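You operate a simulated robot arm through the tools that you are given. There is no shell and no other tool. Be economical: measure what you need, move in short steps, check, and stop when the job is done.

You run a simulated two-armed robot. Do the job below in one go: nothing can be reset, and whatever is moved stays where it is left.

Task
Rub the scuff off the very top of the bench pin and wax that spot.
Fine: Hold the pin with the other hand, it tips easily. Rub first, then load the buffing pad at the wax tin, coat the spot and lay the pad in the parts tray. Drop, tip and break nothing, tools too, and nip no finger. A coat counts when it lies all over at full strength: go over it till it gets no stronger. What is to be rubbed or washed off counts as gone when no trace of it is left.

Only the result counts: the job must be done as asked and must still hold three seconds after the hand-in. Knocking over, shifting, dropping, spilling or breaking anything else fails it.

Robot
Two 6-joint arms with two-finger parallel grippers on one trunk, on a base that drives. Base frame: it is fixed to the floor where the robot stands at the start and does not move with it; the origin is under the middle of the robot, x ahead of it, y to its left, z up; the surface under the hand at the start is at about z = 850. Readings come in mm, degrees, newtons and seconds.
The left shoulder is at the start at [60, 187, 1297], the right one opposite. With the tool pointing down near the work surface each hand reaches from about 100 to 580 mm from the robot's upright axis, wherever it stands, measured 20 degrees to its own side. Places, roughly: tray [300, 0, 900]. Payload 1.57 kg a hand.
Tool frame (each hand has its own): the origin (TCP) lies between the finger pads and is the grasp point; the fingertips stand 30 mm ahead of it; z points along the fingers, y is the line along which they close. The gripper opens to 110 mm. The fingers are 24 mm wide and 12 mm thick; the gripper's body (48 by 112 mm) begins 78 mm behind the TCP.
Orientation is that of the tool frame in the base frame, as [roll, pitch, yaw] about the fixed x, y, z axes, in that order (R = Rz(yaw) Ry(pitch) Rx(roll)). With the fingers straight down and closing along the base's y, the tool's x points along the base's -x, its y along +y and its z along -z.

Tools
- The arms move only by the tool jog_arm. It takes "left_deltas", "right_deltas" or both (then of equal length, played together; a hand with none holds still); each is a list that holds one entry, the list of rows, each a list of 7 numbers: the opening, from 0 (shut) to 1 (fully open), then the shift along the base's x, y, z in units of 400 mm (1.0 is 400 mm), then the turn, a rotation vector about the base's x, y, z in units of 60 degrees (1.0 is 60 degrees). In form: [[[grip, tx, ty, tz, wx, wy, wz], ...]]. A call has 1 to 10 rows; each row is the pose to reach, as a shift and turn from the pose commanded when the call began. A call with a number of a shift or a turn outside -1 to 1 is refused whole. Rows are played at 5 a second. More than 50 mm and 8.6 degrees between two rows, or a gripper value outside its range, and nothing of the call is played. A pose out of reach is approached as far as the arm can. The call stops where the force on the tool passes 40 N (or 10 N more than at its start, if that is more) or the arm is blocked; 0.2 s more then pass. Each finger travels about 153 mm/s and halts on what it meets, pressing with about 25 N; the grip force reading is that of the motor and also rises with nothing between the fingers. The clock runs only during rows and for 0.2 s after the last one: add rows that repeat a pose to give the fingers time. It gives the time, the measured TCP pose, the force on the tool (base axes), the opening and the grip force at its end, in the units of the frame above (readings bear some noise), with the torque about the TCP (base axes, N m) and any sound that the robot's microphone picked up.
- Cameras (640 x 400 px; columns grow to the right, rows downward): "scene" is now at [0.7, 34.1, 1828.3]; the picture's right is [0.48, -0.88, -0.00], its down [-0.74, -0.40, -0.54] and it looks along [0.47, 0.26, -0.84] (base axes); focal length 287 px, centre (320, 200). "left" rides on the left gripper at [70, -16, -141] in its tool frame; the picture's right is [0.23, 0.97, 0.00], its down [-0.86, 0.20, -0.48] and it looks along [-0.47, 0.11, 0.88] (tool axes); focal length 222 px, centre (320, 200). "right" rides on the right gripper at [70, 16, -141] in its tool frame; the picture's right is [-0.23, 0.97, 0.00], its down [-0.86, -0.20, -0.48] and it looks along [-0.47, -0.11, 0.88] (tool axes); focal length 222 px, centre (320, 200). There is no depth. A picture from a camera that has moved, and an enlarged one, comes with that camera's place and axes in the base frame and with its lens.
- snapshot(camera): a new picture of that camera. The clock stands still meanwhile.
- move_column(by): slides the trunk up (or, below 0, down) by that many mm; the arms and the scene camera ride with it, the base frame stays. It gives what a move gives, with no picture.
- drive_base(legs): drives the robot by 1 to 6 legs, each [ahead, left, turn to the left] in mm, mm and degrees, along the robot's own axes; the way and the turn of a leg run together, so that a leg with both is an arc; at most 1500 mm and 180 degrees a leg. The arms and the cameras ride along, it lands a little off, and it stops where it bumps. It gives what a move gives.
- head_to(pan, tilt): turns the head with the scene camera to pan (to the left, within 86 degrees either way) and tilt (down, from -29 to 69), counted from straight ahead of the robot. It gives what a move gives.
- enlarge(camera, box): a new picture of the part [left, top, right, bottom] of that camera's present view, enlarged. The clock stands still meanwhile.
- finish_job(): hands the job in; it is judged then, once.

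Work in short steps. Places have to be worked out from the pictures, the camera data and where the tool is seen: move nearer, look again, correct. Check each grasp and each placing, and mend what went wrong. You have 120 turns and 92 pictures in all, those below and enlarged ones among them. Open the grippers and draw the arms clear of the work before you hand the job in, unless the task says otherwise; then end with one line.

The tools are called after "Call:" as name(argument=value, ...) on one line, values as JSON. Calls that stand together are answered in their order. jog_arm: Moves the arms, as the interface text tells. Its arguments: {"type":"object","properties":{"left_deltas":{"type":"array","items":{"type":"array","items":{"type":"array","items":{"type":"number"}}}},"right_deltas":{"type":"array","items":{"type":"array","items":{"type":"array","items":{"type":"number"}}}}},"required":[]} The other tools are called the same way: move_column (by) slides the trunk up or down; drive_base (legs) drives the base; head_to (pan, tilt) turns the head that bears the scene camera; snapshot (camera) takes a picture; enlarge (camera, box) takes an enlarged picture of a part of a camera's view; finish_job () hands the job in.

At the start:

```text
clock: 0.0
left_ee_pos: [271.7, 381.3, 1471.1]
left_orientation: [-179.9, 0.0, -180.0]
left_ft_force: [-0.3, -0.3, 0.7]
left_wrist_torque: [0.0, 0.01, -0.01]
left_finger_gap: 109.9
left_grasp_force: 0.1
right_ee_pos: [278.4, 33.0, 1470.8]
right_orientation: [-180.0, 0.1, -179.9]
right_ft_force: [0.1, 0.5, -0.4]
right_wrist_torque: [0.01, 0.01, -0.02]
right_finger_gap: 110.2
right_grasp_force: 0.1
trunk travel left (down, up): [-925.0, 65.0]
robot x, y, heading: [-3.3, -1.1, -0.2]
head pan, tilt: [28.7, 57.4]
```

scene: 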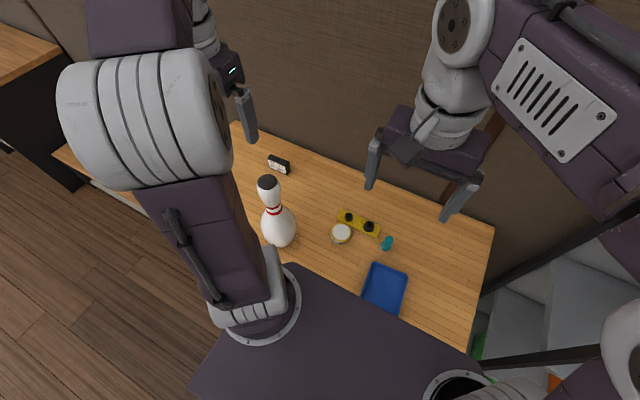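
right: 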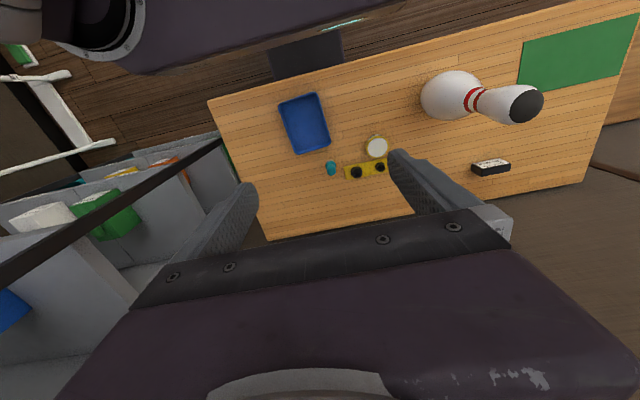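
left: 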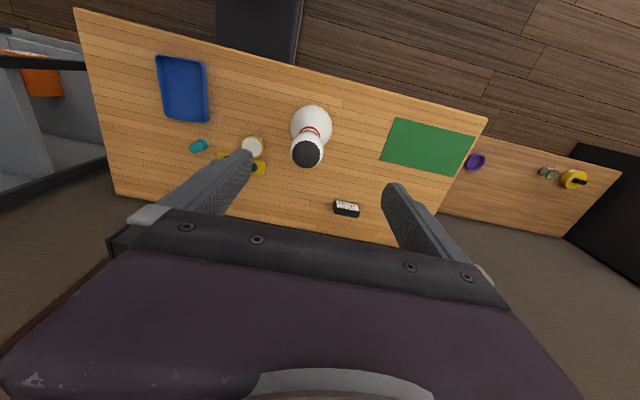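

The pin stands on the bench with a dark top; I need closer views of the small items to tell them apart. I enlarge the left and right views.

Call:
enlarge(camera="right", box=[260, 60, 580, 220])

Call:
enlarge(camera="left", box=[140, 40, 400, 230])

Call:
enlarge(camera="scene", box=[240, 140, 440, 320])

```text
2.00 times, centred on (420, 140) of right
camera zoom: at [209.5, 49.1, 1610.7], right [0.23, 0.97, 0.0], down [0.86, -0.2, 0.48], along [0.47, -0.11, -0.88], focal length 444 px, centre (120, 320)
```

zoom: 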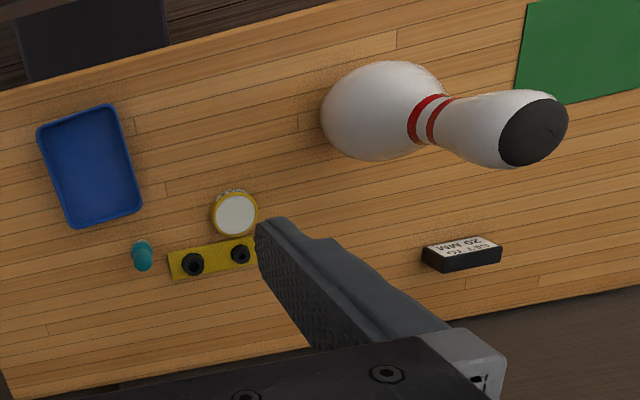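

```text
2.11 times, centred on (270, 135) of left
camera zoom: at [202.0, 365.2, 1612.1], right [-0.23, 0.97, 0.0], down [0.86, 0.2, 0.48], along [0.47, 0.11, -0.88], focal length 468 px, centre (425, 337)
```

zoom: 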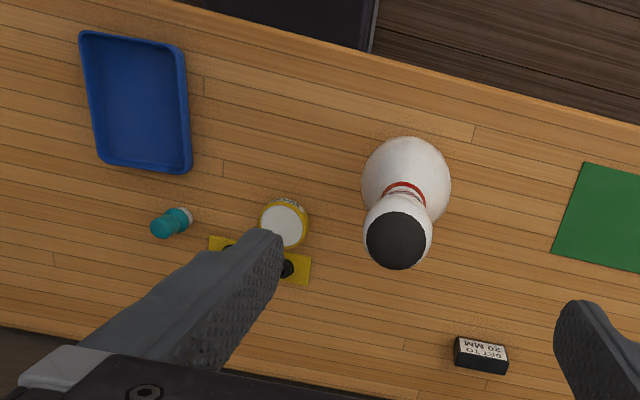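

```text
2.22 times, centred on (340, 230) of scene
camera zoom: at [0.7, 34.1, 1828.3], right [0.48, -0.88, 0.0], down [-0.74, -0.4, -0.54], along [0.47, 0.26, -0.84], focal length 638 px, centre (276, 133)
```

zoom: 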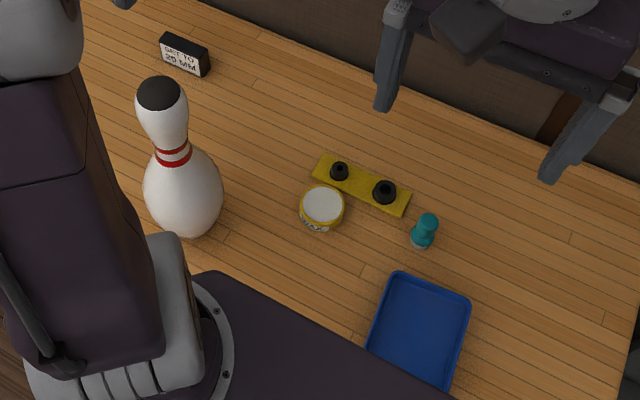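

The teal knob with the white underside looks like the buffing pad (about [485, 30]), the round yellow/white thing is the wax tin (about [440, 190]), and the pin is at about [310, 365] with its top near z 1235. I bring the right hand above the pad for a closer look.

Call:
jog_arm(right_deltas=[[[1, 0.055, 0, -0.1, 0, 0, 0], [1, 0.11, 0, -0.2, 0, 0, 0], [1, 0.165, 0, -0.3, 0, 0, 0], [1, 0.22, 0, -0.4, 0, 0, 0], [1, 0.275, 0, -0.5, 0, 0, 0], [1, 0.33, 0, -0.6, 0, 0, 0], [1, 0.385, 0, -0.7, 0, 0, 0], [1, 0.44, 0, -0.8, 0, 0, 0], [1, 0.48, 0, -0.9, 0, 0, 0], [1, 0.48, 0, -0.95, 0, 0, 0]]])

Call:
snapshot(camera="right")

Call:
snapshot(camera="scene")

```text
clock: 2.2
left_ee_pos: [271.8, 382.5, 1469.7]
left_orientation: [-179.9, 0.0, -180.0]
left_ft_force: [0.3, -0.4, 0.3]
left_wrist_torque: [-0.02, 0.02, 0.04]
left_finger_gap: 109.9
left_grasp_force: 0.0
right_ee_pos: [472.2, 32.0, 1088.8]
right_orientation: [-180.0, 0.1, -180.0]
right_ft_force: [0.1, 0.0, -0.2]
right_wrist_torque: [-0.01, 0.0, -0.01]
right_finger_gap: 110.0
right_grasp_force: 0.0
trunk travel left (down, up): [-925.0, 65.0]
robot x, y, heading: [-3.6, -0.1, -0.0]
head pan, tilt: [28.7, 57.4]
```

```text
85 pictures are left
camera right: at [402.8, 49.3, 1230.0], right [0.23, 0.97, 0.0], down [0.85, -0.2, 0.48], along [0.47, -0.11, -0.88], focal length 222 px, centre (320, 200)
```

right: 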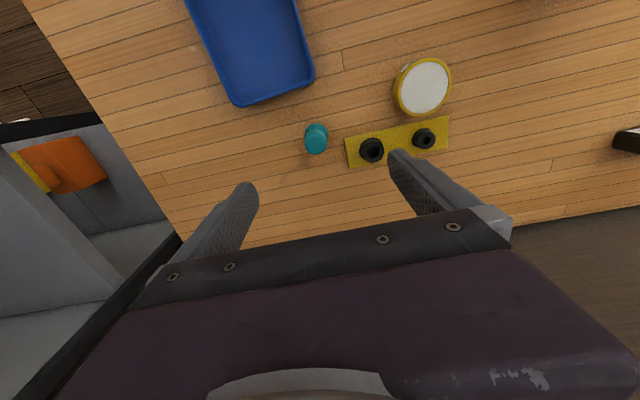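

```text
84 pictures are left
camera scene: at [0.6, 34.3, 1828.3], right [0.48, -0.88, 0.0], down [-0.74, -0.4, -0.54], along [0.47, 0.26, -0.84], focal length 287 px, centre (320, 200)
```

scene: 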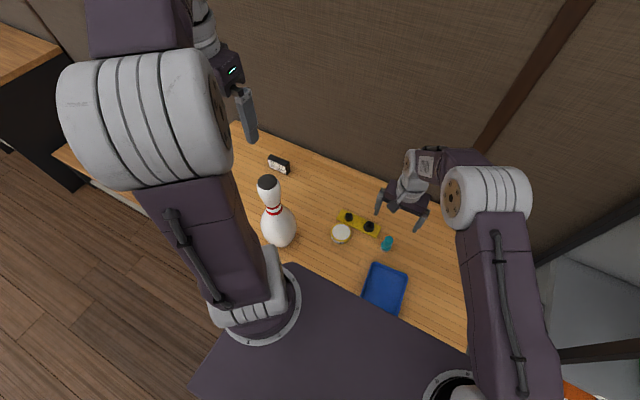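

The pad stands upright near [480, 25]. I enlarge to see its shape and the other items.

Call:
enlarge(camera="right", box=[260, 40, 480, 180])

Call:
enlarge(camera="scene", box=[320, 195, 420, 260])

Call:
enlarge(camera="scene", box=[230, 140, 330, 260])

```text
2.86 times, centred on (370, 110) of right
camera zoom: at [402.8, 49.3, 1230.0], right [0.23, 0.97, 0.0], down [0.85, -0.2, 0.48], along [0.47, -0.11, -0.88], focal length 635 px, centre (177, 457)
```

zoom: 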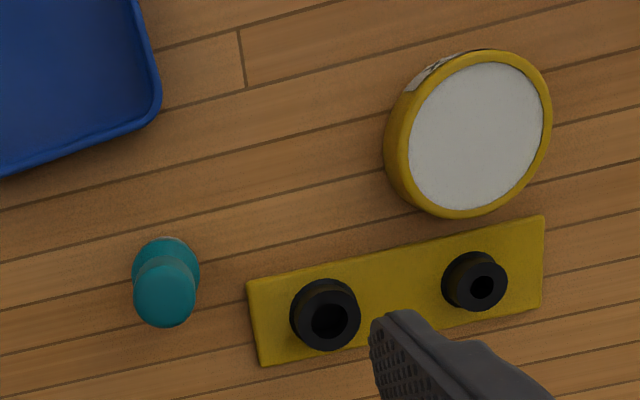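

```text
6.15 times, centred on (370, 228) of scene
camera zoom: at [0.6, 34.3, 1828.3], right [0.48, -0.88, 0.0], down [-0.74, -0.4, -0.54], along [0.47, 0.26, -0.84], focal length 1766 px, centre (12, 31)
```

zoom: 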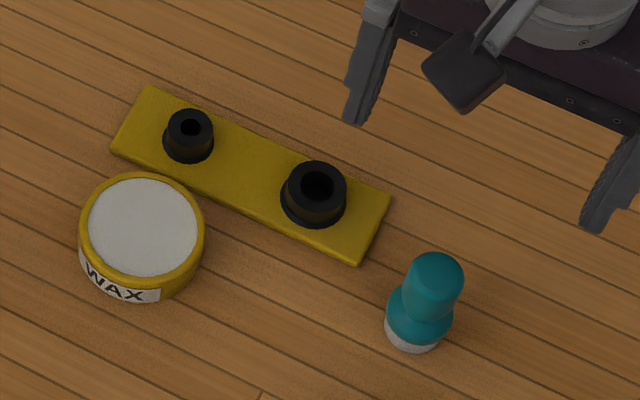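

```text
3.33 times, centred on (280, 200) of scene
camera zoom: at [0.6, 34.3, 1828.3], right [0.48, -0.88, 0.0], down [-0.74, -0.4, -0.54], along [0.47, 0.26, -0.84], focal length 957 px, centre (453, 200)
```

zoom: 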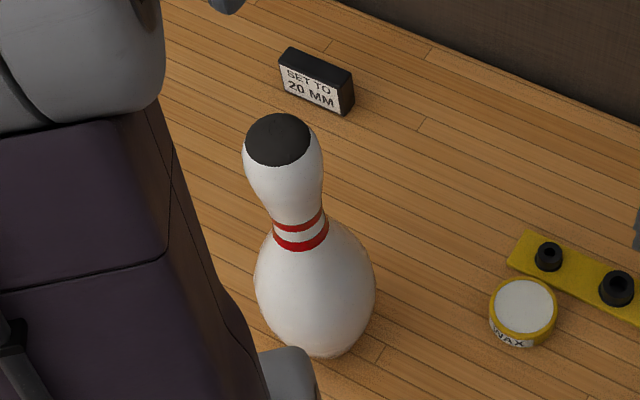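

The pad stands about 75 mm tall (felt at the bottom, handle near [477, 26], top at about z 930). The pin is too far left for the right arm, so I drive 200 mm left first; from there everything should be in reach.

Call:
drive_base(legs=[[0, 200, 0]])

Call:
head_to(pan=10, tilt=57)

Call:
snapshot(camera="scene")

Call:
snapshot(camera="right")

```text
clock: 3.8
left_ee_pos: [272.3, 574.6, 1471.3]
left_orientation: [179.8, -0.1, 179.9]
left_ft_force: [-0.6, -0.4, -0.1]
left_wrist_torque: [0.03, -0.04, -0.01]
left_finger_gap: 109.8
left_grasp_force: 0.1
right_ee_pos: [471.8, 227.4, 1089.6]
right_orientation: [179.9, 0.0, 179.9]
right_ft_force: [-0.7, 0.0, 0.5]
right_wrist_torque: [0.06, 0.02, 0.01]
right_finger_gap: 110.1
right_grasp_force: 0.1
trunk travel left (down, up): [-925.0, 65.0]
robot x, y, heading: [1.7, 194.3, -0.1]
head pan, tilt: [28.7, 57.4]
```

```text
clock: 4.6
left_ee_pos: [272.2, 580.8, 1470.0]
left_orientation: [-179.9, 0.0, 179.9]
left_ft_force: [0.1, 0.4, -0.9]
left_wrist_torque: [0.0, -0.02, 0.02]
left_finger_gap: 110.0
left_grasp_force: 0.1
right_ee_pos: [472.6, 229.8, 1089.5]
right_orientation: [-180.0, 0.0, 180.0]
right_ft_force: [-0.1, 0.2, 0.0]
right_wrist_torque: [-0.01, 0.0, -0.01]
right_finger_gap: 109.9
right_grasp_force: 0.0
trunk travel left (down, up): [-925.0, 65.0]
robot x, y, heading: [-0.4, 198.0, 0.1]
head pan, tilt: [10.0, 57.0]
```

```text
80 pictures are left
camera scene: at [8.9, 212.6, 1828.8], right [0.17, -0.98, 0.0], down [-0.83, -0.15, -0.54], along [0.54, 0.09, -0.84], focal length 287 px, centre (320, 200)
```

scene: 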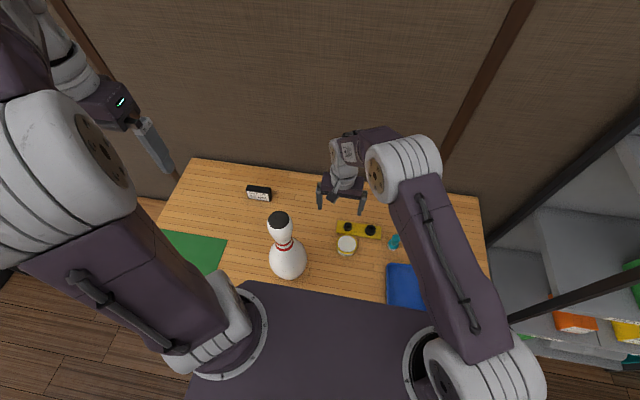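

```text
79 pictures are left
camera right: at [403.0, 247.6, 1230.3], right [0.23, 0.97, 0.0], down [0.85, -0.2, 0.48], along [0.47, -0.11, -0.88], focal length 222 px, centre (320, 200)
```

right: 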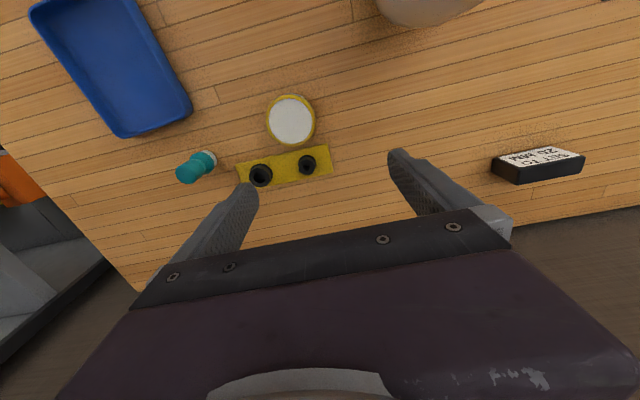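

From this view the pad is at about [477, 29]. I move the right hand over it with fingers partly closed, at safe height, and look.

Call:
jog_arm(right_deltas=[[[0.65, 0.01, -0.12, 0, 0, 0, 0], [0.65, 0.01, -0.24, 0, 0, 0, 0], [0.65, 0.01, -0.36, 0, 0, 0, 0], [0.65, 0.01, -0.48, 0, 0, 0, 0], [0.65, 0.01, -0.5, -0.1, 0, 0, 0], [0.65, 0.01, -0.5, -0.22, 0, 0, 0], [0.65, 0.01, -0.5, -0.25, 0, 0, 0], [0.65, 0.01, -0.5, -0.25, 0, 0, 0]]])

Call:
snapshot(camera="right")

```text
clock: 6.4
left_ee_pos: [272.3, 579.6, 1469.2]
left_orientation: [-180.0, 0.0, 179.9]
left_ft_force: [0.3, 0.9, 0.2]
left_wrist_torque: [0.0, -0.02, -0.01]
left_finger_gap: 109.8
left_grasp_force: 0.1
right_ee_pos: [475.3, 27.6, 989.8]
right_orientation: [180.0, 0.0, 179.9]
right_ft_force: [-0.9, 0.6, 0.5]
right_wrist_torque: [0.02, 0.0, 0.01]
right_finger_gap: 71.6
right_grasp_force: 0.0
trunk travel left (down, up): [-925.0, 65.0]
robot x, y, heading: [-1.2, 199.0, -0.2]
head pan, tilt: [10.0, 57.0]
```

```text
78 pictures are left
camera right: at [405.7, 44.2, 1129.5], right [0.23, 0.97, 0.0], down [0.85, -0.2, 0.48], along [0.47, -0.11, -0.88], focal length 222 px, centre (320, 200)
```

right: 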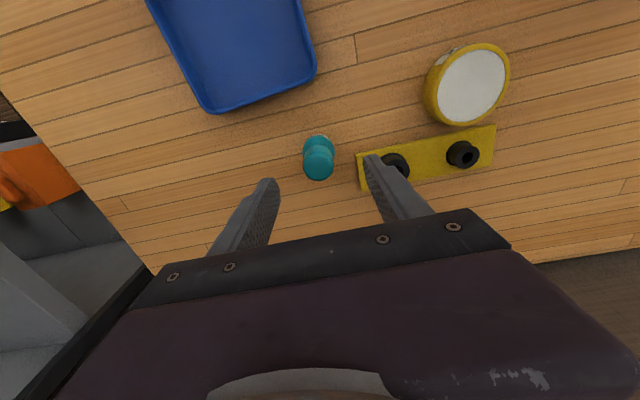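

The pad is centred between the fingers. I lower to z ≈ 912 and close on the handle.

Call:
jog_arm(right_deltas=[[[0.65, 0, 0, -0.1, 0, 0, 0], [0.65, 0, 0, -0.19, 0, 0, 0], [0.65, 0, 0, -0.19, 0, 0, 0], [0, 0, 0, -0.19, 0, 0, 0], [0, 0, 0, -0.19, 0, 0, 0], [0, 0, 0, -0.19, 0, 0, 0]]])

Call:
snapshot(camera="right")

```text
clock: 7.8
left_ee_pos: [273.6, 578.6, 1471.0]
left_orientation: [-180.0, 0.0, -180.0]
left_ft_force: [-0.2, -0.7, 0.3]
left_wrist_torque: [-0.02, 0.02, 0.01]
left_finger_gap: 109.8
left_grasp_force: 0.1
right_ee_pos: [476.5, 27.7, 913.2]
right_orientation: [-180.0, 0.0, 179.8]
right_ft_force: [0.7, 0.8, -0.3]
right_wrist_torque: [0.0, 0.01, 0.0]
right_finger_gap: 29.7
right_grasp_force: 24.9
trunk travel left (down, up): [-925.0, 65.0]
robot x, y, heading: [-1.6, 195.2, -0.2]
head pan, tilt: [10.0, 57.0]
```

```text
77 pictures are left
camera right: at [407.5, 44.4, 1053.2], right [0.23, 0.97, 0.0], down [0.85, -0.2, 0.48], along [0.47, -0.11, -0.88], focal length 222 px, centre (320, 200)
```

right: 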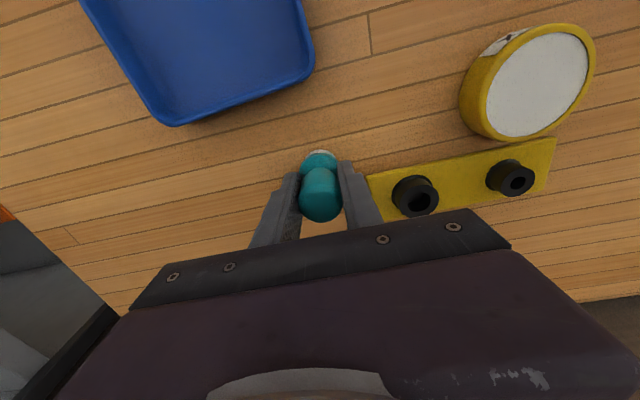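

The pad is held firmly (29.7 mm, 25 N). I lift it, while turning the left hand halfway towards pointing sideways (to -y) so it can grip the pin's neck from the left.

Call:
jog_arm(left_deltas=[[[1, 0.0125, 0, -0.02, -0.072, 0.072, 0.072], [1, 0.025, 0, -0.04, -0.144, 0.144, 0.144], [1, 0.0375, 0, -0.06, -0.2165, 0.2165, 0.2165], [1, 0.05, 0, -0.08, -0.289, 0.289, 0.289], [1, 0.0625, 0, -0.1, -0.361, 0.361, 0.361], [1, 0.075, 0, -0.12, -0.433, 0.433, 0.433], [1, 0.0875, 0, -0.14, -0.505, 0.505, 0.505], [1, 0.1, 0, -0.15, -0.577, 0.577, 0.577], [1, 0.1, 0, -0.15, -0.577, 0.577, 0.577]]], right_deltas=[[[0, 0, 0, 0.06, 0, 0, 0], [0, 0, 0, 0.12, 0, 0, 0], [0, 0, 0, 0.18, 0, 0, 0], [0, 0, 0, 0.24, 0, 0, 0], [0, 0, 0, 0.3, 0, 0, 0], [0, 0, 0, 0.36, 0, 0, 0], [0, 0, 0, 0.42, 0, 0, 0], [0, 0, 0, 0.48, 0, 0, 0], [0, 0, 0, 0.5, 0, 0, 0]]])

```text
clock: 9.8
left_ee_pos: [292.9, 551.4, 1376.7]
left_orientation: [-153.4, -41.6, -153.5]
left_ft_force: [0.4, -0.4, 1.1]
left_wrist_torque: [-0.02, 0.0, 0.02]
left_finger_gap: 109.9
left_grasp_force: 0.1
left hand out of reach, approached as far as the arm can: row 6, 7, 8, 9
right_ee_pos: [476.3, 30.5, 1113.9]
right_orientation: [180.0, -0.1, 180.0]
right_ft_force: [-0.5, 0.7, -1.3]
right_wrist_torque: [-0.02, 0.0, 0.04]
right_finger_gap: 29.8
right_grasp_force: 24.8
trunk travel left (down, up): [-925.0, 65.0]
robot x, y, heading: [0.9, 198.0, -0.4]
head pan, tilt: [10.0, 57.0]
```

The left arm ran out of reach along that mixed turn. I turn it back, lower and closer, then will yaw first and tilt afterwards.

Call:
jog_arm(left_deltas=[[[1, 0, 0, -0.02, 0.072, -0.072, -0.072], [1, 0, 0, -0.04, 0.144, -0.144, -0.144], [1, 0, 0, -0.06, 0.2165, -0.2165, -0.2165], [1, 0, 0, -0.08, 0.289, -0.289, -0.289], [1, 0, 0, -0.1, 0.361, -0.361, -0.361], [1, 0, 0, -0.12, 0.433, -0.433, -0.433], [1, 0, 0, -0.14, 0.505, -0.505, -0.505], [1, 0, 0, -0.15, 0.577, -0.577, -0.577], [1, 0, 0, -0.15, 0.577, -0.577, -0.577]]])

```text
clock: 11.8
left_ee_pos: [291.7, 552.9, 1314.6]
left_orientation: [179.9, 0.0, 179.8]
left_ft_force: [-0.3, -0.6, -1.5]
left_wrist_torque: [-0.03, 0.03, 0.0]
left_finger_gap: 110.2
left_grasp_force: 0.0
right_ee_pos: [476.2, 31.0, 1113.5]
right_orientation: [180.0, 0.0, 180.0]
right_ft_force: [-0.1, 0.5, -0.2]
right_wrist_torque: [0.04, -0.04, 0.0]
right_finger_gap: 29.2
right_grasp_force: 25.2
trunk travel left (down, up): [-925.0, 65.0]
robot x, y, heading: [-1.0, 199.5, -0.1]
head pan, tilt: [10.0, 57.0]
```

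Back to straight down. Now I yaw the left hand by 60°, watching the reach.

Call:
jog_arm(left_deltas=[[[1, 0, 0, 0, 0, 0, 0.125], [1, 0, 0, 0, 0, 0, 0.25], [1, 0, 0, 0, 0, 0, 0.375], [1, 0, 0, 0, 0, 0, 0.5], [1, 0, 0, 0, 0, 0, 0.625], [1, 0, 0, 0, 0, 0, 0.75], [1, 0, 0, 0, 0, 0, 0.875], [1, 0, 0, 0, 0, 0, 1.0]]])

Call:
jog_arm(left_deltas=[[[1, 0, 0, 0, 0, 0, 0.125], [1, 0, 0, 0, 0, 0, 0.25], [1, 0, 0, 0, 0, 0, 0.375], [1, 0, 0, 0, 0, 0, 0.5], [1, 0, 0, 0, 0, 0, 0.5]]])

```text
clock: 13.6
left_ee_pos: [292.5, 552.2, 1316.6]
left_orientation: [-180.0, 0.0, -120.1]
left_ft_force: [0.2, -0.6, -0.7]
left_wrist_torque: [0.02, 0.03, 0.01]
left_finger_gap: 109.8
left_grasp_force: 0.1
right_ee_pos: [476.3, 29.7, 1114.1]
right_orientation: [180.0, 0.0, 179.8]
right_ft_force: [-0.8, -0.7, 0.1]
right_wrist_torque: [-0.03, 0.01, 0.0]
right_finger_gap: 29.7
right_grasp_force: 25.0
trunk travel left (down, up): [-925.0, 65.0]
robot x, y, heading: [0.3, 199.6, 0.1]
head pan, tilt: [10.0, 57.0]
```

```text
clock: 14.8
left_ee_pos: [294.1, 551.8, 1315.5]
left_orientation: [-180.0, 0.0, -90.1]
left_ft_force: [0.4, -0.4, -0.1]
left_wrist_torque: [0.01, 0.01, 0.04]
left_finger_gap: 110.0
left_grasp_force: 0.1
right_ee_pos: [475.3, 30.1, 1113.9]
right_orientation: [180.0, 0.0, 179.9]
right_ft_force: [-0.7, -0.4, 0.3]
right_wrist_torque: [-0.02, 0.0, -0.01]
right_finger_gap: 29.6
right_grasp_force: 25.2
trunk travel left (down, up): [-925.0, 65.0]
robot x, y, heading: [-1.6, 200.5, -0.1]
head pan, tilt: [10.0, 57.0]
```

Yaw is right. Now I tilt the fingers toward -y by 60° while lowering to about z 1200.

Call:
jog_arm(left_deltas=[[[1, 0.008, 0, -0.035, -0.125, 0, 0], [1, 0.016, 0, -0.07, -0.25, 0, 0], [1, 0.024, 0, -0.11, -0.375, 0, 0], [1, 0.032, 0, -0.145, -0.5, 0, 0], [1, 0.04, 0, -0.18, -0.625, 0, 0], [1, 0.05, 0, -0.22, -0.75, 0, 0], [1, 0.06, 0, -0.25, -0.875, 0, 0], [1, 0.065, 0, -0.29, -1.0, 0, 0], [1, 0.065, 0, -0.29, -1.0, 0, 0]]])

Call:
snapshot(camera="scene")

```text
clock: 16.8
left_ee_pos: [319.5, 552.1, 1200.7]
left_orientation: [-179.6, -60.1, -90.3]
left_ft_force: [0.7, 0.1, 0.2]
left_wrist_torque: [0.02, 0.05, 0.01]
left_finger_gap: 109.9
left_grasp_force: 0.0
right_ee_pos: [474.8, 29.7, 1114.7]
right_orientation: [179.9, 0.0, 179.9]
right_ft_force: [0.9, 0.0, -0.3]
right_wrist_torque: [0.02, 0.04, 0.01]
right_finger_gap: 29.7
right_grasp_force: 24.8
trunk travel left (down, up): [-925.0, 65.0]
robot x, y, heading: [-2.1, 198.8, -0.2]
head pan, tilt: [10.0, 57.0]
```

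```text
76 pictures are left
camera scene: at [8.7, 211.2, 1828.8], right [0.17, -0.99, 0.0], down [-0.83, -0.14, -0.54], along [0.54, 0.09, -0.84], focal length 287 px, centre (320, 200)
```

scene: 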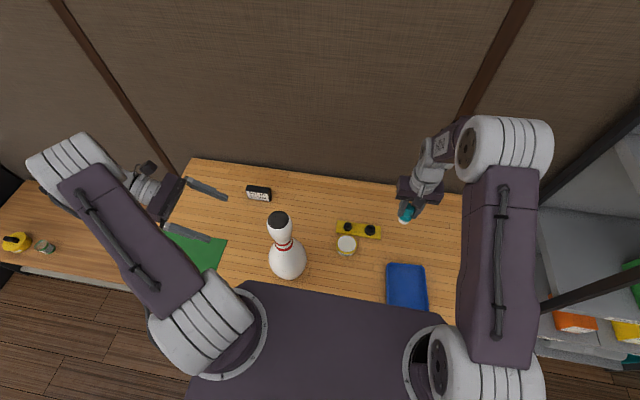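

That works well. I finish the tilt to horizontal and lower to neck height z ≈ 1118, still clear of the pin, then look.

Call:
jog_arm(left_deltas=[[[1, 0, 0, -0.05, -0.125, 0, 0], [1, 0, 0, -0.1, -0.25, 0, 0], [1, 0, 0, -0.15, -0.375, 0, 0], [1, 0, 0, -0.2, -0.5, 0, 0], [1, 0, 0, -0.206, -0.5, 0, 0], [1, 0, 0, -0.206, -0.5, 0, 0]]])

Call:
snapshot(camera="left")

Call:
enlarge(camera="scene", box=[160, 170, 360, 295])

```text
clock: 18.2
left_ee_pos: [301.1, 508.1, 1132.2]
left_orientation: [-128.6, -89.8, -141.4]
left_ft_force: [-0.1, -0.3, -0.4]
left_wrist_torque: [0.0, 0.0, 0.01]
left_finger_gap: 110.0
left_grasp_force: 0.0
left hand out of reach, approached as far as the arm can: row 3, 4, 5, 6
right_ee_pos: [475.5, 30.6, 1113.6]
right_orientation: [-180.0, 0.0, 179.9]
right_ft_force: [-0.7, -0.5, -0.8]
right_wrist_torque: [-0.02, 0.01, 0.02]
right_finger_gap: 29.6
right_grasp_force: 25.0
trunk travel left (down, up): [-925.0, 65.0]
robot x, y, heading: [-1.4, 200.0, -0.2]
head pan, tilt: [10.0, 57.0]
```

```text
75 pictures are left
camera left: at [316.2, 649.7, 1202.2], right [-0.97, 0.0, 0.23], down [-0.2, 0.48, -0.85], along [-0.11, -0.88, -0.47], focal length 222 px, centre (320, 200)
```

left: 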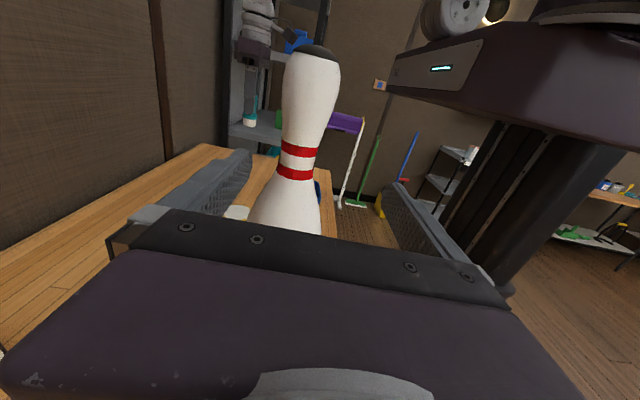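

```text
3.20 times, centred on (260, 232) of scene
camera zoom: at [8.9, 211.7, 1828.8], right [0.17, -0.99, 0.0], down [-0.83, -0.14, -0.54], along [0.54, 0.09, -0.84], focal length 919 px, centre (512, 96)
```

zoom: 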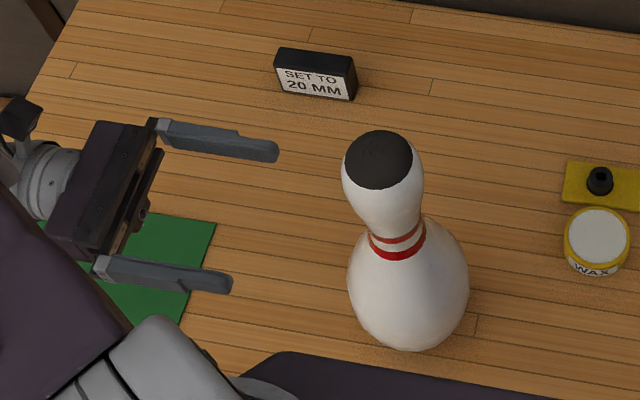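

The left hand is level with fingers pointing at the pin; triangulation gives pin axis [323, 367], neck z ≈ 1115, top z ≈ 1228. I move the open fingers around the neck and check before closing.

Call:
jog_arm(left_deltas=[[[1, 0.03, 0, -0.02, 0, 0, 0], [1, 0.055, -0.02, -0.035, 0, 0, 0], [1, 0.055, -0.1, -0.035, 0, 0, 0], [1, 0.055, -0.2, -0.035, 0, 0, 0], [1, 0.055, -0.28, -0.035, 0, 0, 0], [1, 0.055, -0.35, -0.035, 0, 0, 0], [1, 0.055, -0.35, -0.035, 0, 0, 0]]])

Call:
enlarge(camera="left", box=[120, 40, 520, 290])

Call:
enlarge(camera="scene", box=[200, 180, 360, 280])

```text
clock: 19.8
left_ee_pos: [323.2, 368.7, 1117.8]
left_orientation: [-96.5, -89.9, -173.5]
left_ft_force: [-0.5, -0.6, 0.6]
left_wrist_torque: [0.01, -0.02, -0.03]
left_finger_gap: 109.8
left_grasp_force: 0.1
left hand out of reach, approached as far as the arm can: row 1, 2
right_ee_pos: [476.1, 30.5, 1113.5]
right_orientation: [180.0, 0.0, 180.0]
right_ft_force: [-0.3, -0.9, -1.3]
right_wrist_torque: [-0.01, 0.01, 0.01]
right_finger_gap: 29.5
right_grasp_force: 25.1
trunk travel left (down, up): [-925.0, 65.0]
robot x, y, heading: [3.5, 195.6, -0.3]
head pan, tilt: [10.0, 57.0]
```

```text
1.60 times, centred on (320, 165) of left
camera zoom: at [339.4, 510.2, 1188.2], right [-0.97, 0.0, 0.23], down [-0.2, 0.48, -0.86], along [-0.11, -0.88, -0.47], focal length 355 px, centre (320, 256)
```

zoom: 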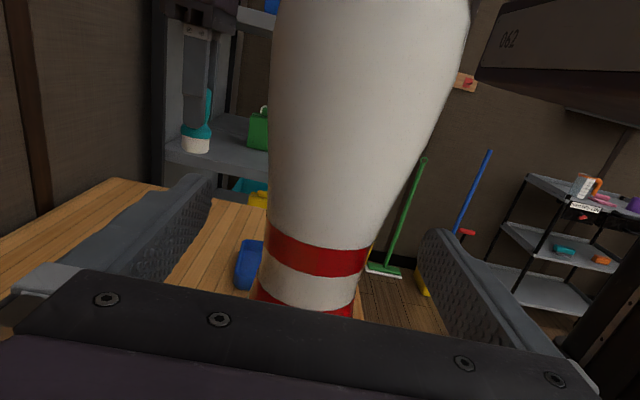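

```text
4.00 times, centred on (280, 230) of scene
camera zoom: at [8.8, 211.7, 1828.8], right [0.17, -0.99, 0.0], down [-0.83, -0.14, -0.54], along [0.54, 0.09, -0.84], focal length 1148 px, centre (480, 80)
```

zoom: 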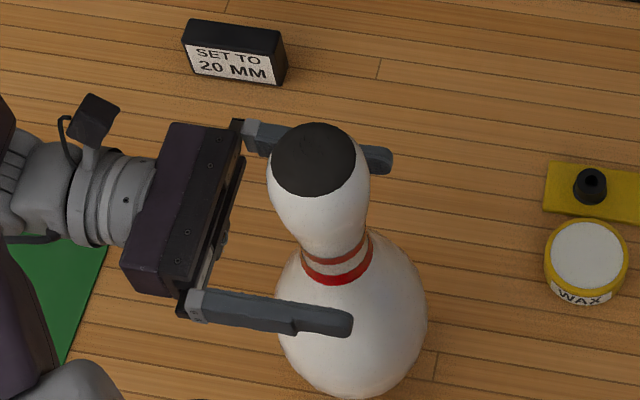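

The fingers straddle the neck centrally; the narrowest part is slightly lower, so I lower 9 mm and close gradually.

Call:
jog_arm(left_deltas=[[[1, -0.003, 0, -0.022, 0, 0, 0], [0.75, -0.003, 0, -0.022, 0, 0, 0], [0.56, -0.003, 0, -0.022, 0, 0, 0], [0.52, -0.003, 0, -0.022, 0, 0, 0], [0.48, -0.003, 0, -0.022, 0, 0, 0], [0.45, -0.003, 0, -0.022, 0, 0, 0], [0.42, -0.003, 0, -0.022, 0, 0, 0], [0.39, -0.003, 0, -0.022, 0, 0, 0], [0.35, -0.003, 0, -0.022, 0, 0, 0], [0.3, -0.003, 0, -0.022, 0, 0, 0]]])

Call:
enlarge(camera="scene", box=[200, 180, 360, 280])

```text
clock: 22.0
left_ee_pos: [323.6, 369.1, 1108.9]
left_orientation: [-96.4, -89.9, -173.6]
left_ft_force: [2.9, 0.4, 2.1]
left_wrist_torque: [-0.02, -0.41, 0.0]
left_finger_gap: 46.6
left_grasp_force: 24.8
right_ee_pos: [476.5, 30.3, 1113.3]
right_orientation: [-179.9, -0.1, 179.9]
right_ft_force: [-0.2, -1.1, -0.9]
right_wrist_torque: [0.04, 0.0, -0.06]
right_finger_gap: 29.6
right_grasp_force: 24.5
trunk travel left (down, up): [-925.0, 65.0]
robot x, y, heading: [2.7, 201.2, -0.4]
head pan, tilt: [10.0, 57.0]
```

```text
4.00 times, centred on (280, 230) of scene
camera zoom: at [9.9, 211.5, 1828.8], right [0.17, -0.99, 0.0], down [-0.83, -0.14, -0.54], along [0.54, 0.09, -0.84], focal length 1148 px, centre (480, 80)
```

zoom: 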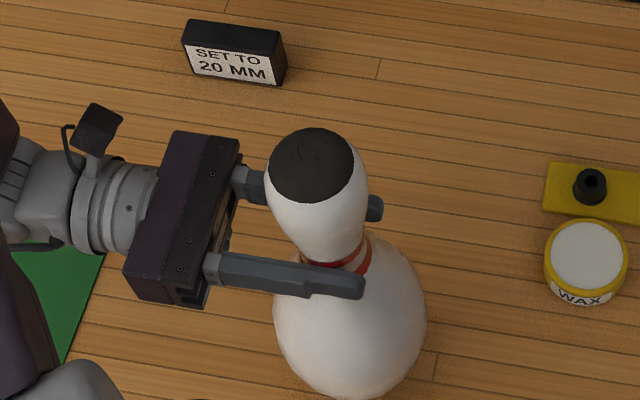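

The pin's neck is held (46.6 mm). Its top is at about [321, 366, 1228]. I lift the pad and bring it above the pin's top.

Call:
jog_arm(right_deltas=[[[0, 0, 0, 0.12, 0, 0, 0], [0, 0, 0, 0.24, 0, 0, 0], [0, 0, 0, 0.36, 0, 0, 0], [0, 0, 0, 0.48, 0, 0, 0], [0, 0, 0, 0.58, 0, 0, 0], [0, -0.04, 0.1, 0.58, 0, 0, 0], [0, -0.09, 0.2, 0.58, 0, 0, 0], [0, -0.135, 0.3, 0.58, 0, 0, 0], [0, -0.18, 0.4, 0.58, 0, 0, 0], [0, -0.22, 0.5, 0.58, 0, 0, 0]]])

Call:
jog_arm(right_deltas=[[[0, -0.045, 0.1, 0, 0, 0, 0], [0, -0.09, 0.2, 0, 0, 0, 0], [0, -0.14, 0.3, 0, 0, 0, 0], [0, -0.165, 0.34, 0, 0, 0, 0], [0, -0.165, 0.34, 0, 0, 0, 0]]])

Call:
snapshot(camera="right")

Call:
snapshot(camera="left")

Call:
snapshot(camera="scene")

```text
clock: 24.2
left_ee_pos: [323.0, 368.6, 1109.6]
left_orientation: [-33.0, -89.9, 123.0]
left_ft_force: [4.7, -1.0, 2.5]
left_wrist_torque: [-0.24, -0.72, 0.05]
left_finger_gap: 46.5
left_grasp_force: 25.5
right_ee_pos: [387.0, 228.5, 1345.7]
right_orientation: [-179.9, 0.0, 179.8]
right_ft_force: [-0.6, -0.6, -1.1]
right_wrist_torque: [0.01, 0.02, -0.01]
right_finger_gap: 29.6
right_grasp_force: 25.1
trunk travel left (down, up): [-925.0, 65.0]
robot x, y, heading: [2.2, 198.3, -0.2]
head pan, tilt: [10.0, 57.0]
```

```text
clock: 25.4
left_ee_pos: [323.6, 367.2, 1108.6]
left_orientation: [-123.8, -89.9, -146.4]
left_ft_force: [3.8, 0.7, 2.0]
left_wrist_torque: [0.01, -0.47, -0.01]
left_finger_gap: 46.2
left_grasp_force: 25.2
right_ee_pos: [321.3, 367.1, 1348.1]
right_orientation: [-180.0, 0.0, 179.9]
right_ft_force: [0.8, 0.2, -0.6]
right_wrist_torque: [0.02, 0.01, 0.02]
right_finger_gap: 29.8
right_grasp_force: 24.9
trunk travel left (down, up): [-925.0, 65.0]
robot x, y, heading: [-0.3, 198.7, -0.5]
head pan, tilt: [10.0, 57.0]
```

```text
70 pictures are left
camera right: at [251.9, 383.6, 1487.7], right [0.23, 0.97, 0.0], down [0.85, -0.2, 0.48], along [0.47, -0.11, -0.88], focal length 222 px, centre (320, 200)
```

right: 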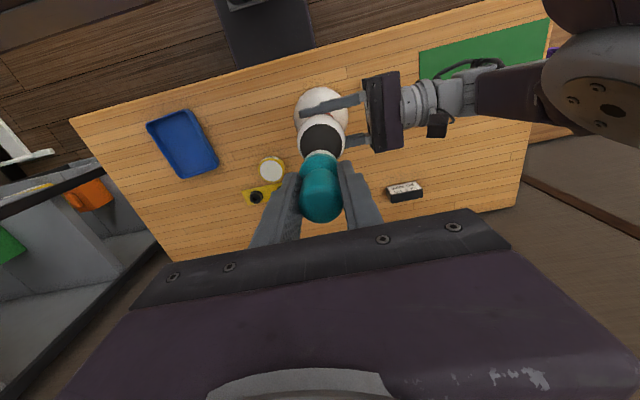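

```text
69 pictures are left
camera left: at [338.5, 509.7, 1179.2], right [-0.97, 0.0, 0.23], down [-0.2, 0.48, -0.85], along [-0.11, -0.88, -0.47], focal length 222 px, centre (320, 200)
```

left: 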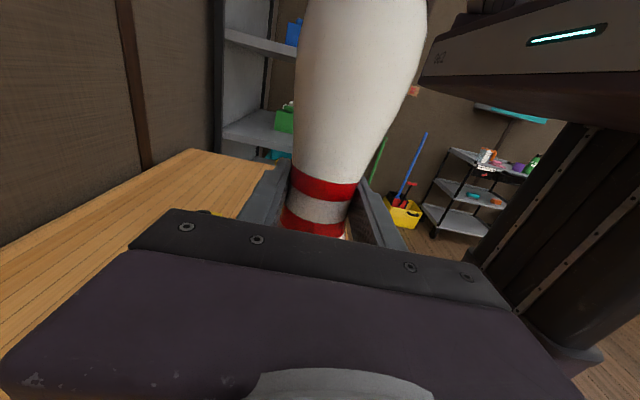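

```text
68 pictures are left
camera scene: at [9.8, 211.2, 1828.8], right [0.17, -0.99, 0.0], down [-0.83, -0.14, -0.54], along [0.54, 0.09, -0.84], focal length 287 px, centre (320, 200)
```

scene: 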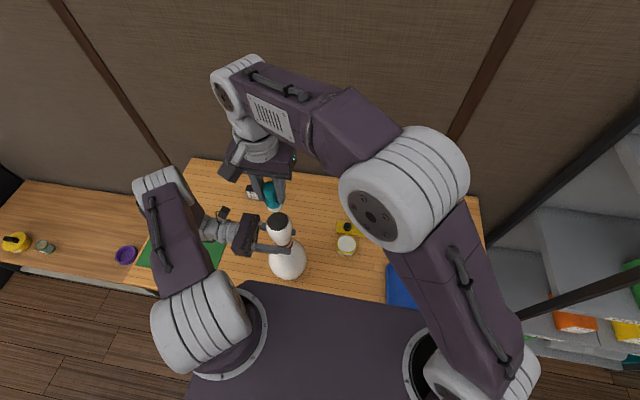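

The pad hangs above the cap. I lower it carefully towards contact (expected at TCP z ≈ 1291).

Call:
jog_arm(right_deltas=[[[0, 0, 0, -0.05, 0, 0, 0], [0, 0, 0, -0.1, 0, 0, 0], [0, 0, 0, -0.125, 0, 0, 0], [0, 0, 0, -0.13, 0, 0, 0], [0, 0, 0, -0.13, 0, 0, 0]]])

Call:
enlarge(camera="scene", box=[220, 170, 340, 260])

```text
clock: 26.6
left_ee_pos: [322.8, 368.3, 1109.3]
left_orientation: [-93.7, -89.9, -176.3]
left_ft_force: [4.1, 0.0, 1.8]
left_wrist_torque: [-0.01, -0.54, -0.01]
left_finger_gap: 46.2
left_grasp_force: 25.4
right_ee_pos: [322.9, 367.2, 1293.6]
right_orientation: [-179.9, 0.0, 179.9]
right_ft_force: [-0.1, 0.3, 0.6]
right_wrist_torque: [-0.03, 0.01, -0.03]
right_finger_gap: 29.9
right_grasp_force: 24.7
trunk travel left (down, up): [-925.0, 65.0]
robot x, y, heading: [0.0, 198.1, -0.2]
head pan, tilt: [10.0, 57.0]
```

```text
4.44 times, centred on (280, 215) of scene
camera zoom: at [9.9, 211.7, 1828.8], right [0.17, -0.99, 0.0], down [-0.83, -0.14, -0.54], along [0.54, 0.09, -0.84], focal length 1276 px, centre (498, 133)
```

zoom: 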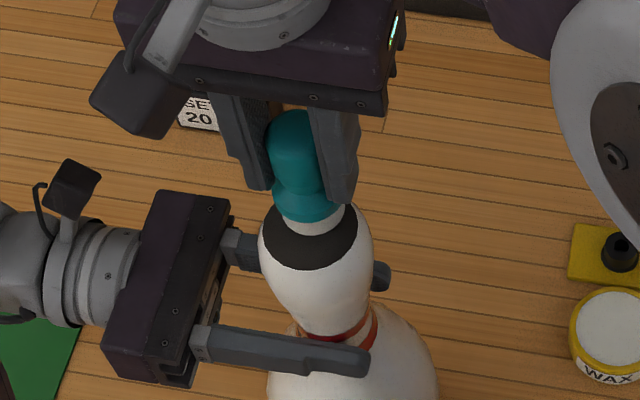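

Almost touching and well centred. I go down in 1 mm rows until contact.

Call:
jog_arm(right_deltas=[[[0, 0, 0, -0.0025, 0, 0, 0], [0, 0, 0, -0.005, 0, 0, 0], [0, 0, 0, -0.0075, 0, 0, 0], [0, 0, 0, -0.01, 0, 0, 0], [0, 0, 0, -0.01, 0, 0, 0]]])

```text
clock: 27.8
left_ee_pos: [323.0, 367.1, 1109.7]
left_orientation: [-133.5, -89.7, -136.4]
left_ft_force: [8.3, 10.6, -0.9]
left_wrist_torque: [-0.03, -0.59, -0.01]
left_finger_gap: 46.1
left_grasp_force: 24.9
right_ee_pos: [323.5, 366.8, 1292.6]
right_orientation: [179.9, 0.1, 180.0]
right_ft_force: [-0.7, -8.0, 39.4]
right_wrist_torque: [-0.4, 0.04, 0.0]
right_finger_gap: 29.8
right_grasp_force: 24.7
trunk travel left (down, up): [-925.0, 65.0]
robot x, y, heading: [1.6, 199.3, 0.1]
head pan, tilt: [10.0, 57.0]
```

Contact at TCP z ≈ 1293, quite stiff (39 N). I ease up about 2.5 mm and make a small flat circle to see how the rubbing acts.

Call:
jog_arm(right_deltas=[[[0, 0, 0, 0.0062, 0, 0, 0], [0, 0.02, 0, 0.0062, 0, 0, 0], [0, 0.014, 0.014, 0.0062, 0, 0, 0], [0, 0, 0.02, 0.0062, 0, 0, 0], [0, -0.014, 0.014, 0.0062, 0, 0, 0], [0, -0.02, 0, 0.0062, 0, 0, 0], [0, -0.014, -0.014, 0.0062, 0, 0, 0], [0, 0, -0.02, 0.0062, 0, 0, 0], [0, 0.014, -0.014, 0.0062, 0, 0, 0], [0, 0, 0, 0.0062, 0, 0, 0]]])

Call:
enlarge(camera="scene", box=[240, 190, 320, 250])

```text
clock: 30.0
left_ee_pos: [322.2, 367.9, 1109.1]
left_orientation: [-89.8, -90.0, 179.9]
left_ft_force: [3.8, -0.9, 2.8]
left_wrist_torque: [-0.54, -0.61, 0.04]
left_finger_gap: 46.4
left_grasp_force: 24.9
right_ee_pos: [322.7, 367.3, 1292.5]
right_orientation: [-180.0, 0.0, 179.8]
right_ft_force: [0.3, -1.0, 0.7]
right_wrist_torque: [0.01, -0.04, 0.02]
right_finger_gap: 29.9
right_grasp_force: 25.0
trunk travel left (down, up): [-925.0, 65.0]
robot x, y, heading: [2.9, 195.7, -0.1]
head pan, tilt: [10.0, 57.0]
```

```text
6.67 times, centred on (280, 220) of scene
camera zoom: at [9.2, 211.1, 1828.8], right [0.17, -0.99, 0.0], down [-0.83, -0.14, -0.54], along [0.54, 0.09, -0.84], focal length 1914 px, centre (587, 67)
```

zoom: 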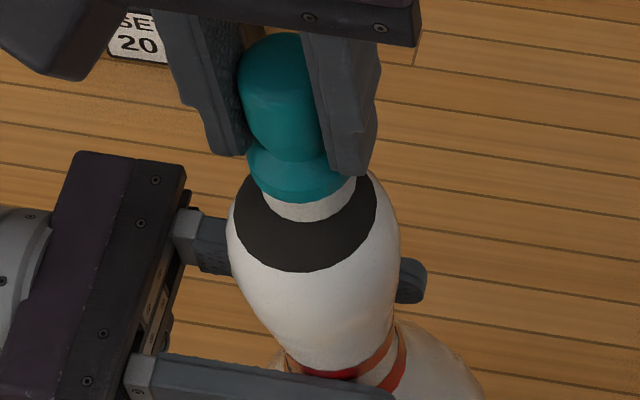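

Eased off fully—no contact at this height. I repeat the circle 1.6 mm lower and see.

Call:
jog_arm(right_deltas=[[[0, 0, 0, -0.004, 0, 0, 0], [0, 0.02, 0, -0.004, 0, 0, 0], [0, 0.014, 0.014, -0.004, 0, 0, 0], [0, 0, 0.02, -0.004, 0, 0, 0], [0, -0.014, 0.014, -0.004, 0, 0, 0], [0, -0.02, 0, -0.004, 0, 0, 0], [0, -0.014, -0.014, -0.004, 0, 0, 0], [0, 0, -0.02, -0.004, 0, 0, 0], [0, 0.014, -0.014, -0.004, 0, 0, 0], [0, 0, 0, -0.004, 0, 0, 0]]])

```text
clock: 32.2
left_ee_pos: [320.3, 370.1, 1109.1]
left_orientation: [-83.7, -89.8, 173.7]
left_ft_force: [2.7, 7.4, -0.7]
left_wrist_torque: [0.16, -1.01, 0.02]
left_finger_gap: 46.2
left_grasp_force: 25.1
right_ee_pos: [323.6, 366.5, 1291.6]
right_orientation: [-179.8, 0.1, 179.8]
right_ft_force: [1.8, -4.6, 18.0]
right_wrist_torque: [-0.27, -0.25, -0.03]
right_finger_gap: 29.8
right_grasp_force: 25.1
trunk travel left (down, up): [-925.0, 65.0]
robot x, y, heading: [-0.7, 200.0, 0.2]
head pan, tilt: [10.0, 57.0]
```

Good, 18 N at contact. I lift and look at the effect on the scuff.

Call:
jog_arm(right_deltas=[[[0, 0, 0, 0.05, 0, 0, 0], [0, 0.03, 0, 0.15, 0, 0, 0], [0, 0.1, 0, 0.15, 0, 0, 0], [0, 0.15, 0, 0.15, 0, 0, 0]]])

Call:
enlarge(camera="right", box=[260, 40, 380, 120])

Call:
enlarge(camera="scene", box=[240, 190, 320, 250])

```text
clock: 33.2
left_ee_pos: [323.2, 368.3, 1109.1]
left_orientation: [-58.6, -89.9, 148.6]
left_ft_force: [5.2, -0.7, 9.1]
left_wrist_torque: [-0.38, -0.65, -0.06]
left_finger_gap: 46.2
left_grasp_force: 24.6
right_ee_pos: [381.9, 364.4, 1349.4]
right_orientation: [-180.0, -0.1, 179.9]
right_ft_force: [0.0, 0.5, -0.7]
right_wrist_torque: [0.0, 0.03, -0.01]
right_finger_gap: 30.0
right_grasp_force: 25.0
trunk travel left (down, up): [-925.0, 65.0]
robot x, y, heading: [1.3, 200.1, -0.3]
head pan, tilt: [10.0, 57.0]
```

```text
5.00 times, centred on (320, 80) of right
camera zoom: at [312.8, 381.5, 1490.7], right [0.23, 0.97, 0.0], down [0.86, -0.2, 0.48], along [0.46, -0.11, -0.88], focal length 1111 px, centre (320, 800)
```

zoom: 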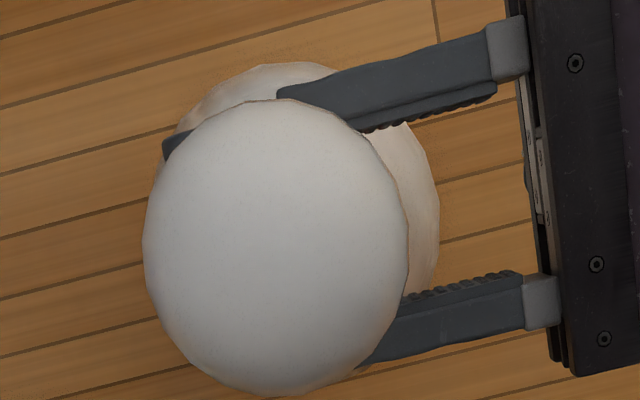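

```text
6.67 times, centred on (280, 220) of scene
camera zoom: at [10.5, 210.9, 1828.9], right [0.17, -0.99, 0.0], down [-0.83, -0.14, -0.54], along [0.54, 0.09, -0.84], focal length 1914 px, centre (587, 67)
```

zoom: 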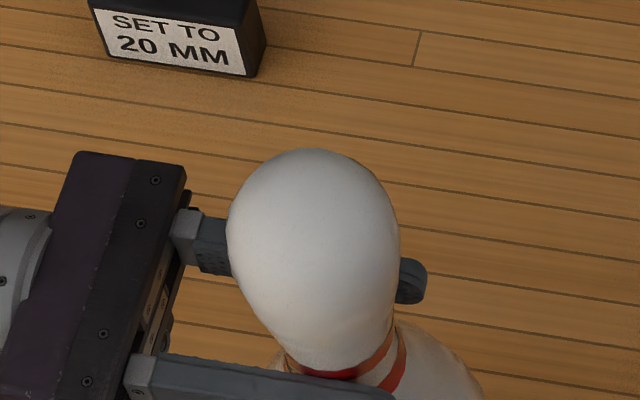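

The scuff appears entirely gone. To leave no trace, I go back for one more rubbing circle, then lift off and recheck.

Call:
jog_arm(right_deltas=[[[0, -0.1, 0, 0, 0, 0, 0], [0, -0.15, 0, -0.05, 0, 0, 0], [0, -0.15, 0, -0.13, 0, 0, 0], [0, -0.15, 0, -0.15, 0, 0, 0], [0, -0.13, 0.01, -0.15, 0, 0, 0], [0, -0.14, 0.025, -0.15, 0, 0, 0], [0, -0.165, 0.02, -0.15, 0, 0, 0], [0, -0.175, 0, -0.15, 0, 0, 0], [0, -0.16, -0.02, -0.15, 0, 0, 0], [0, -0.135, -0.015, -0.15, 0, 0, 0]]])

Call:
jog_arm(right_deltas=[[[0, -0.01, 0.015, 0, 0, 0, 0], [0, -0.01, 0.015, 0.05, 0, 0, 0], [0, 0.03, 0, 0.15, 0, 0, 0], [0, 0.1, 0, 0.15, 0, 0, 0], [0, 0.135, 0.015, 0.15, 0, 0, 0]]])

Call:
enlarge(camera="scene", box=[240, 190, 320, 250])

```text
clock: 35.4
left_ee_pos: [322.7, 368.7, 1109.2]
left_orientation: [-114.6, -89.8, -155.2]
left_ft_force: [2.5, -2.8, 3.5]
left_wrist_torque: [-0.44, 0.18, 0.08]
left_finger_gap: 46.2
left_grasp_force: 24.9
right_ee_pos: [323.9, 357.5, 1291.8]
right_orientation: [-180.0, -0.1, 180.0]
right_ft_force: [-0.3, -2.1, 8.9]
right_wrist_torque: [-0.01, -0.05, -0.02]
right_finger_gap: 29.8
right_grasp_force: 25.2
trunk travel left (down, up): [-925.0, 65.0]
robot x, y, heading: [-0.6, 199.4, -0.0]
head pan, tilt: [10.0, 57.0]
stopped in row 10 (right hand): the force on the tool passed its limit at 44 N (the readings are from after the stop); the commanded pose is now the measured one
```

```text
clock: 36.6
left_ee_pos: [324.0, 368.5, 1108.8]
left_orientation: [-147.9, -89.7, -121.8]
left_ft_force: [1.0, -2.2, 4.7]
left_wrist_torque: [-0.25, 0.19, 0.03]
left_finger_gap: 46.1
left_grasp_force: 24.5
right_ee_pos: [379.5, 364.9, 1350.8]
right_orientation: [-179.9, -0.2, 180.0]
right_ft_force: [-0.2, 0.6, -0.6]
right_wrist_torque: [0.0, -0.04, 0.01]
right_finger_gap: 29.9
right_grasp_force: 24.5
trunk travel left (down, up): [-925.0, 65.0]
robot x, y, heading: [-1.3, 198.3, -0.3]
head pan, tilt: [10.0, 57.0]
```

```text
6.67 times, centred on (280, 220) of scene
camera zoom: at [9.0, 210.9, 1828.8], right [0.17, -0.99, 0.0], down [-0.83, -0.14, -0.54], along [0.54, 0.09, -0.84], focal length 1914 px, centre (587, 67)
```

zoom: 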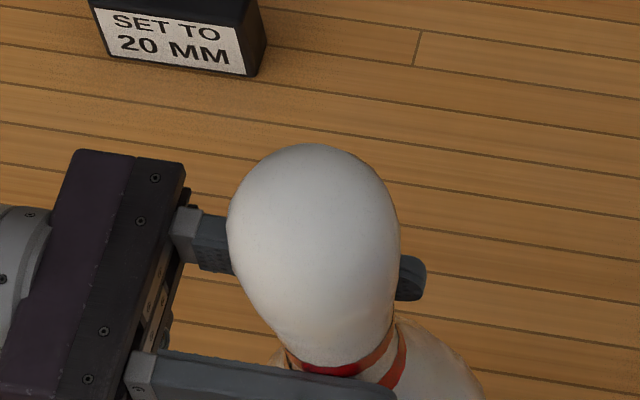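

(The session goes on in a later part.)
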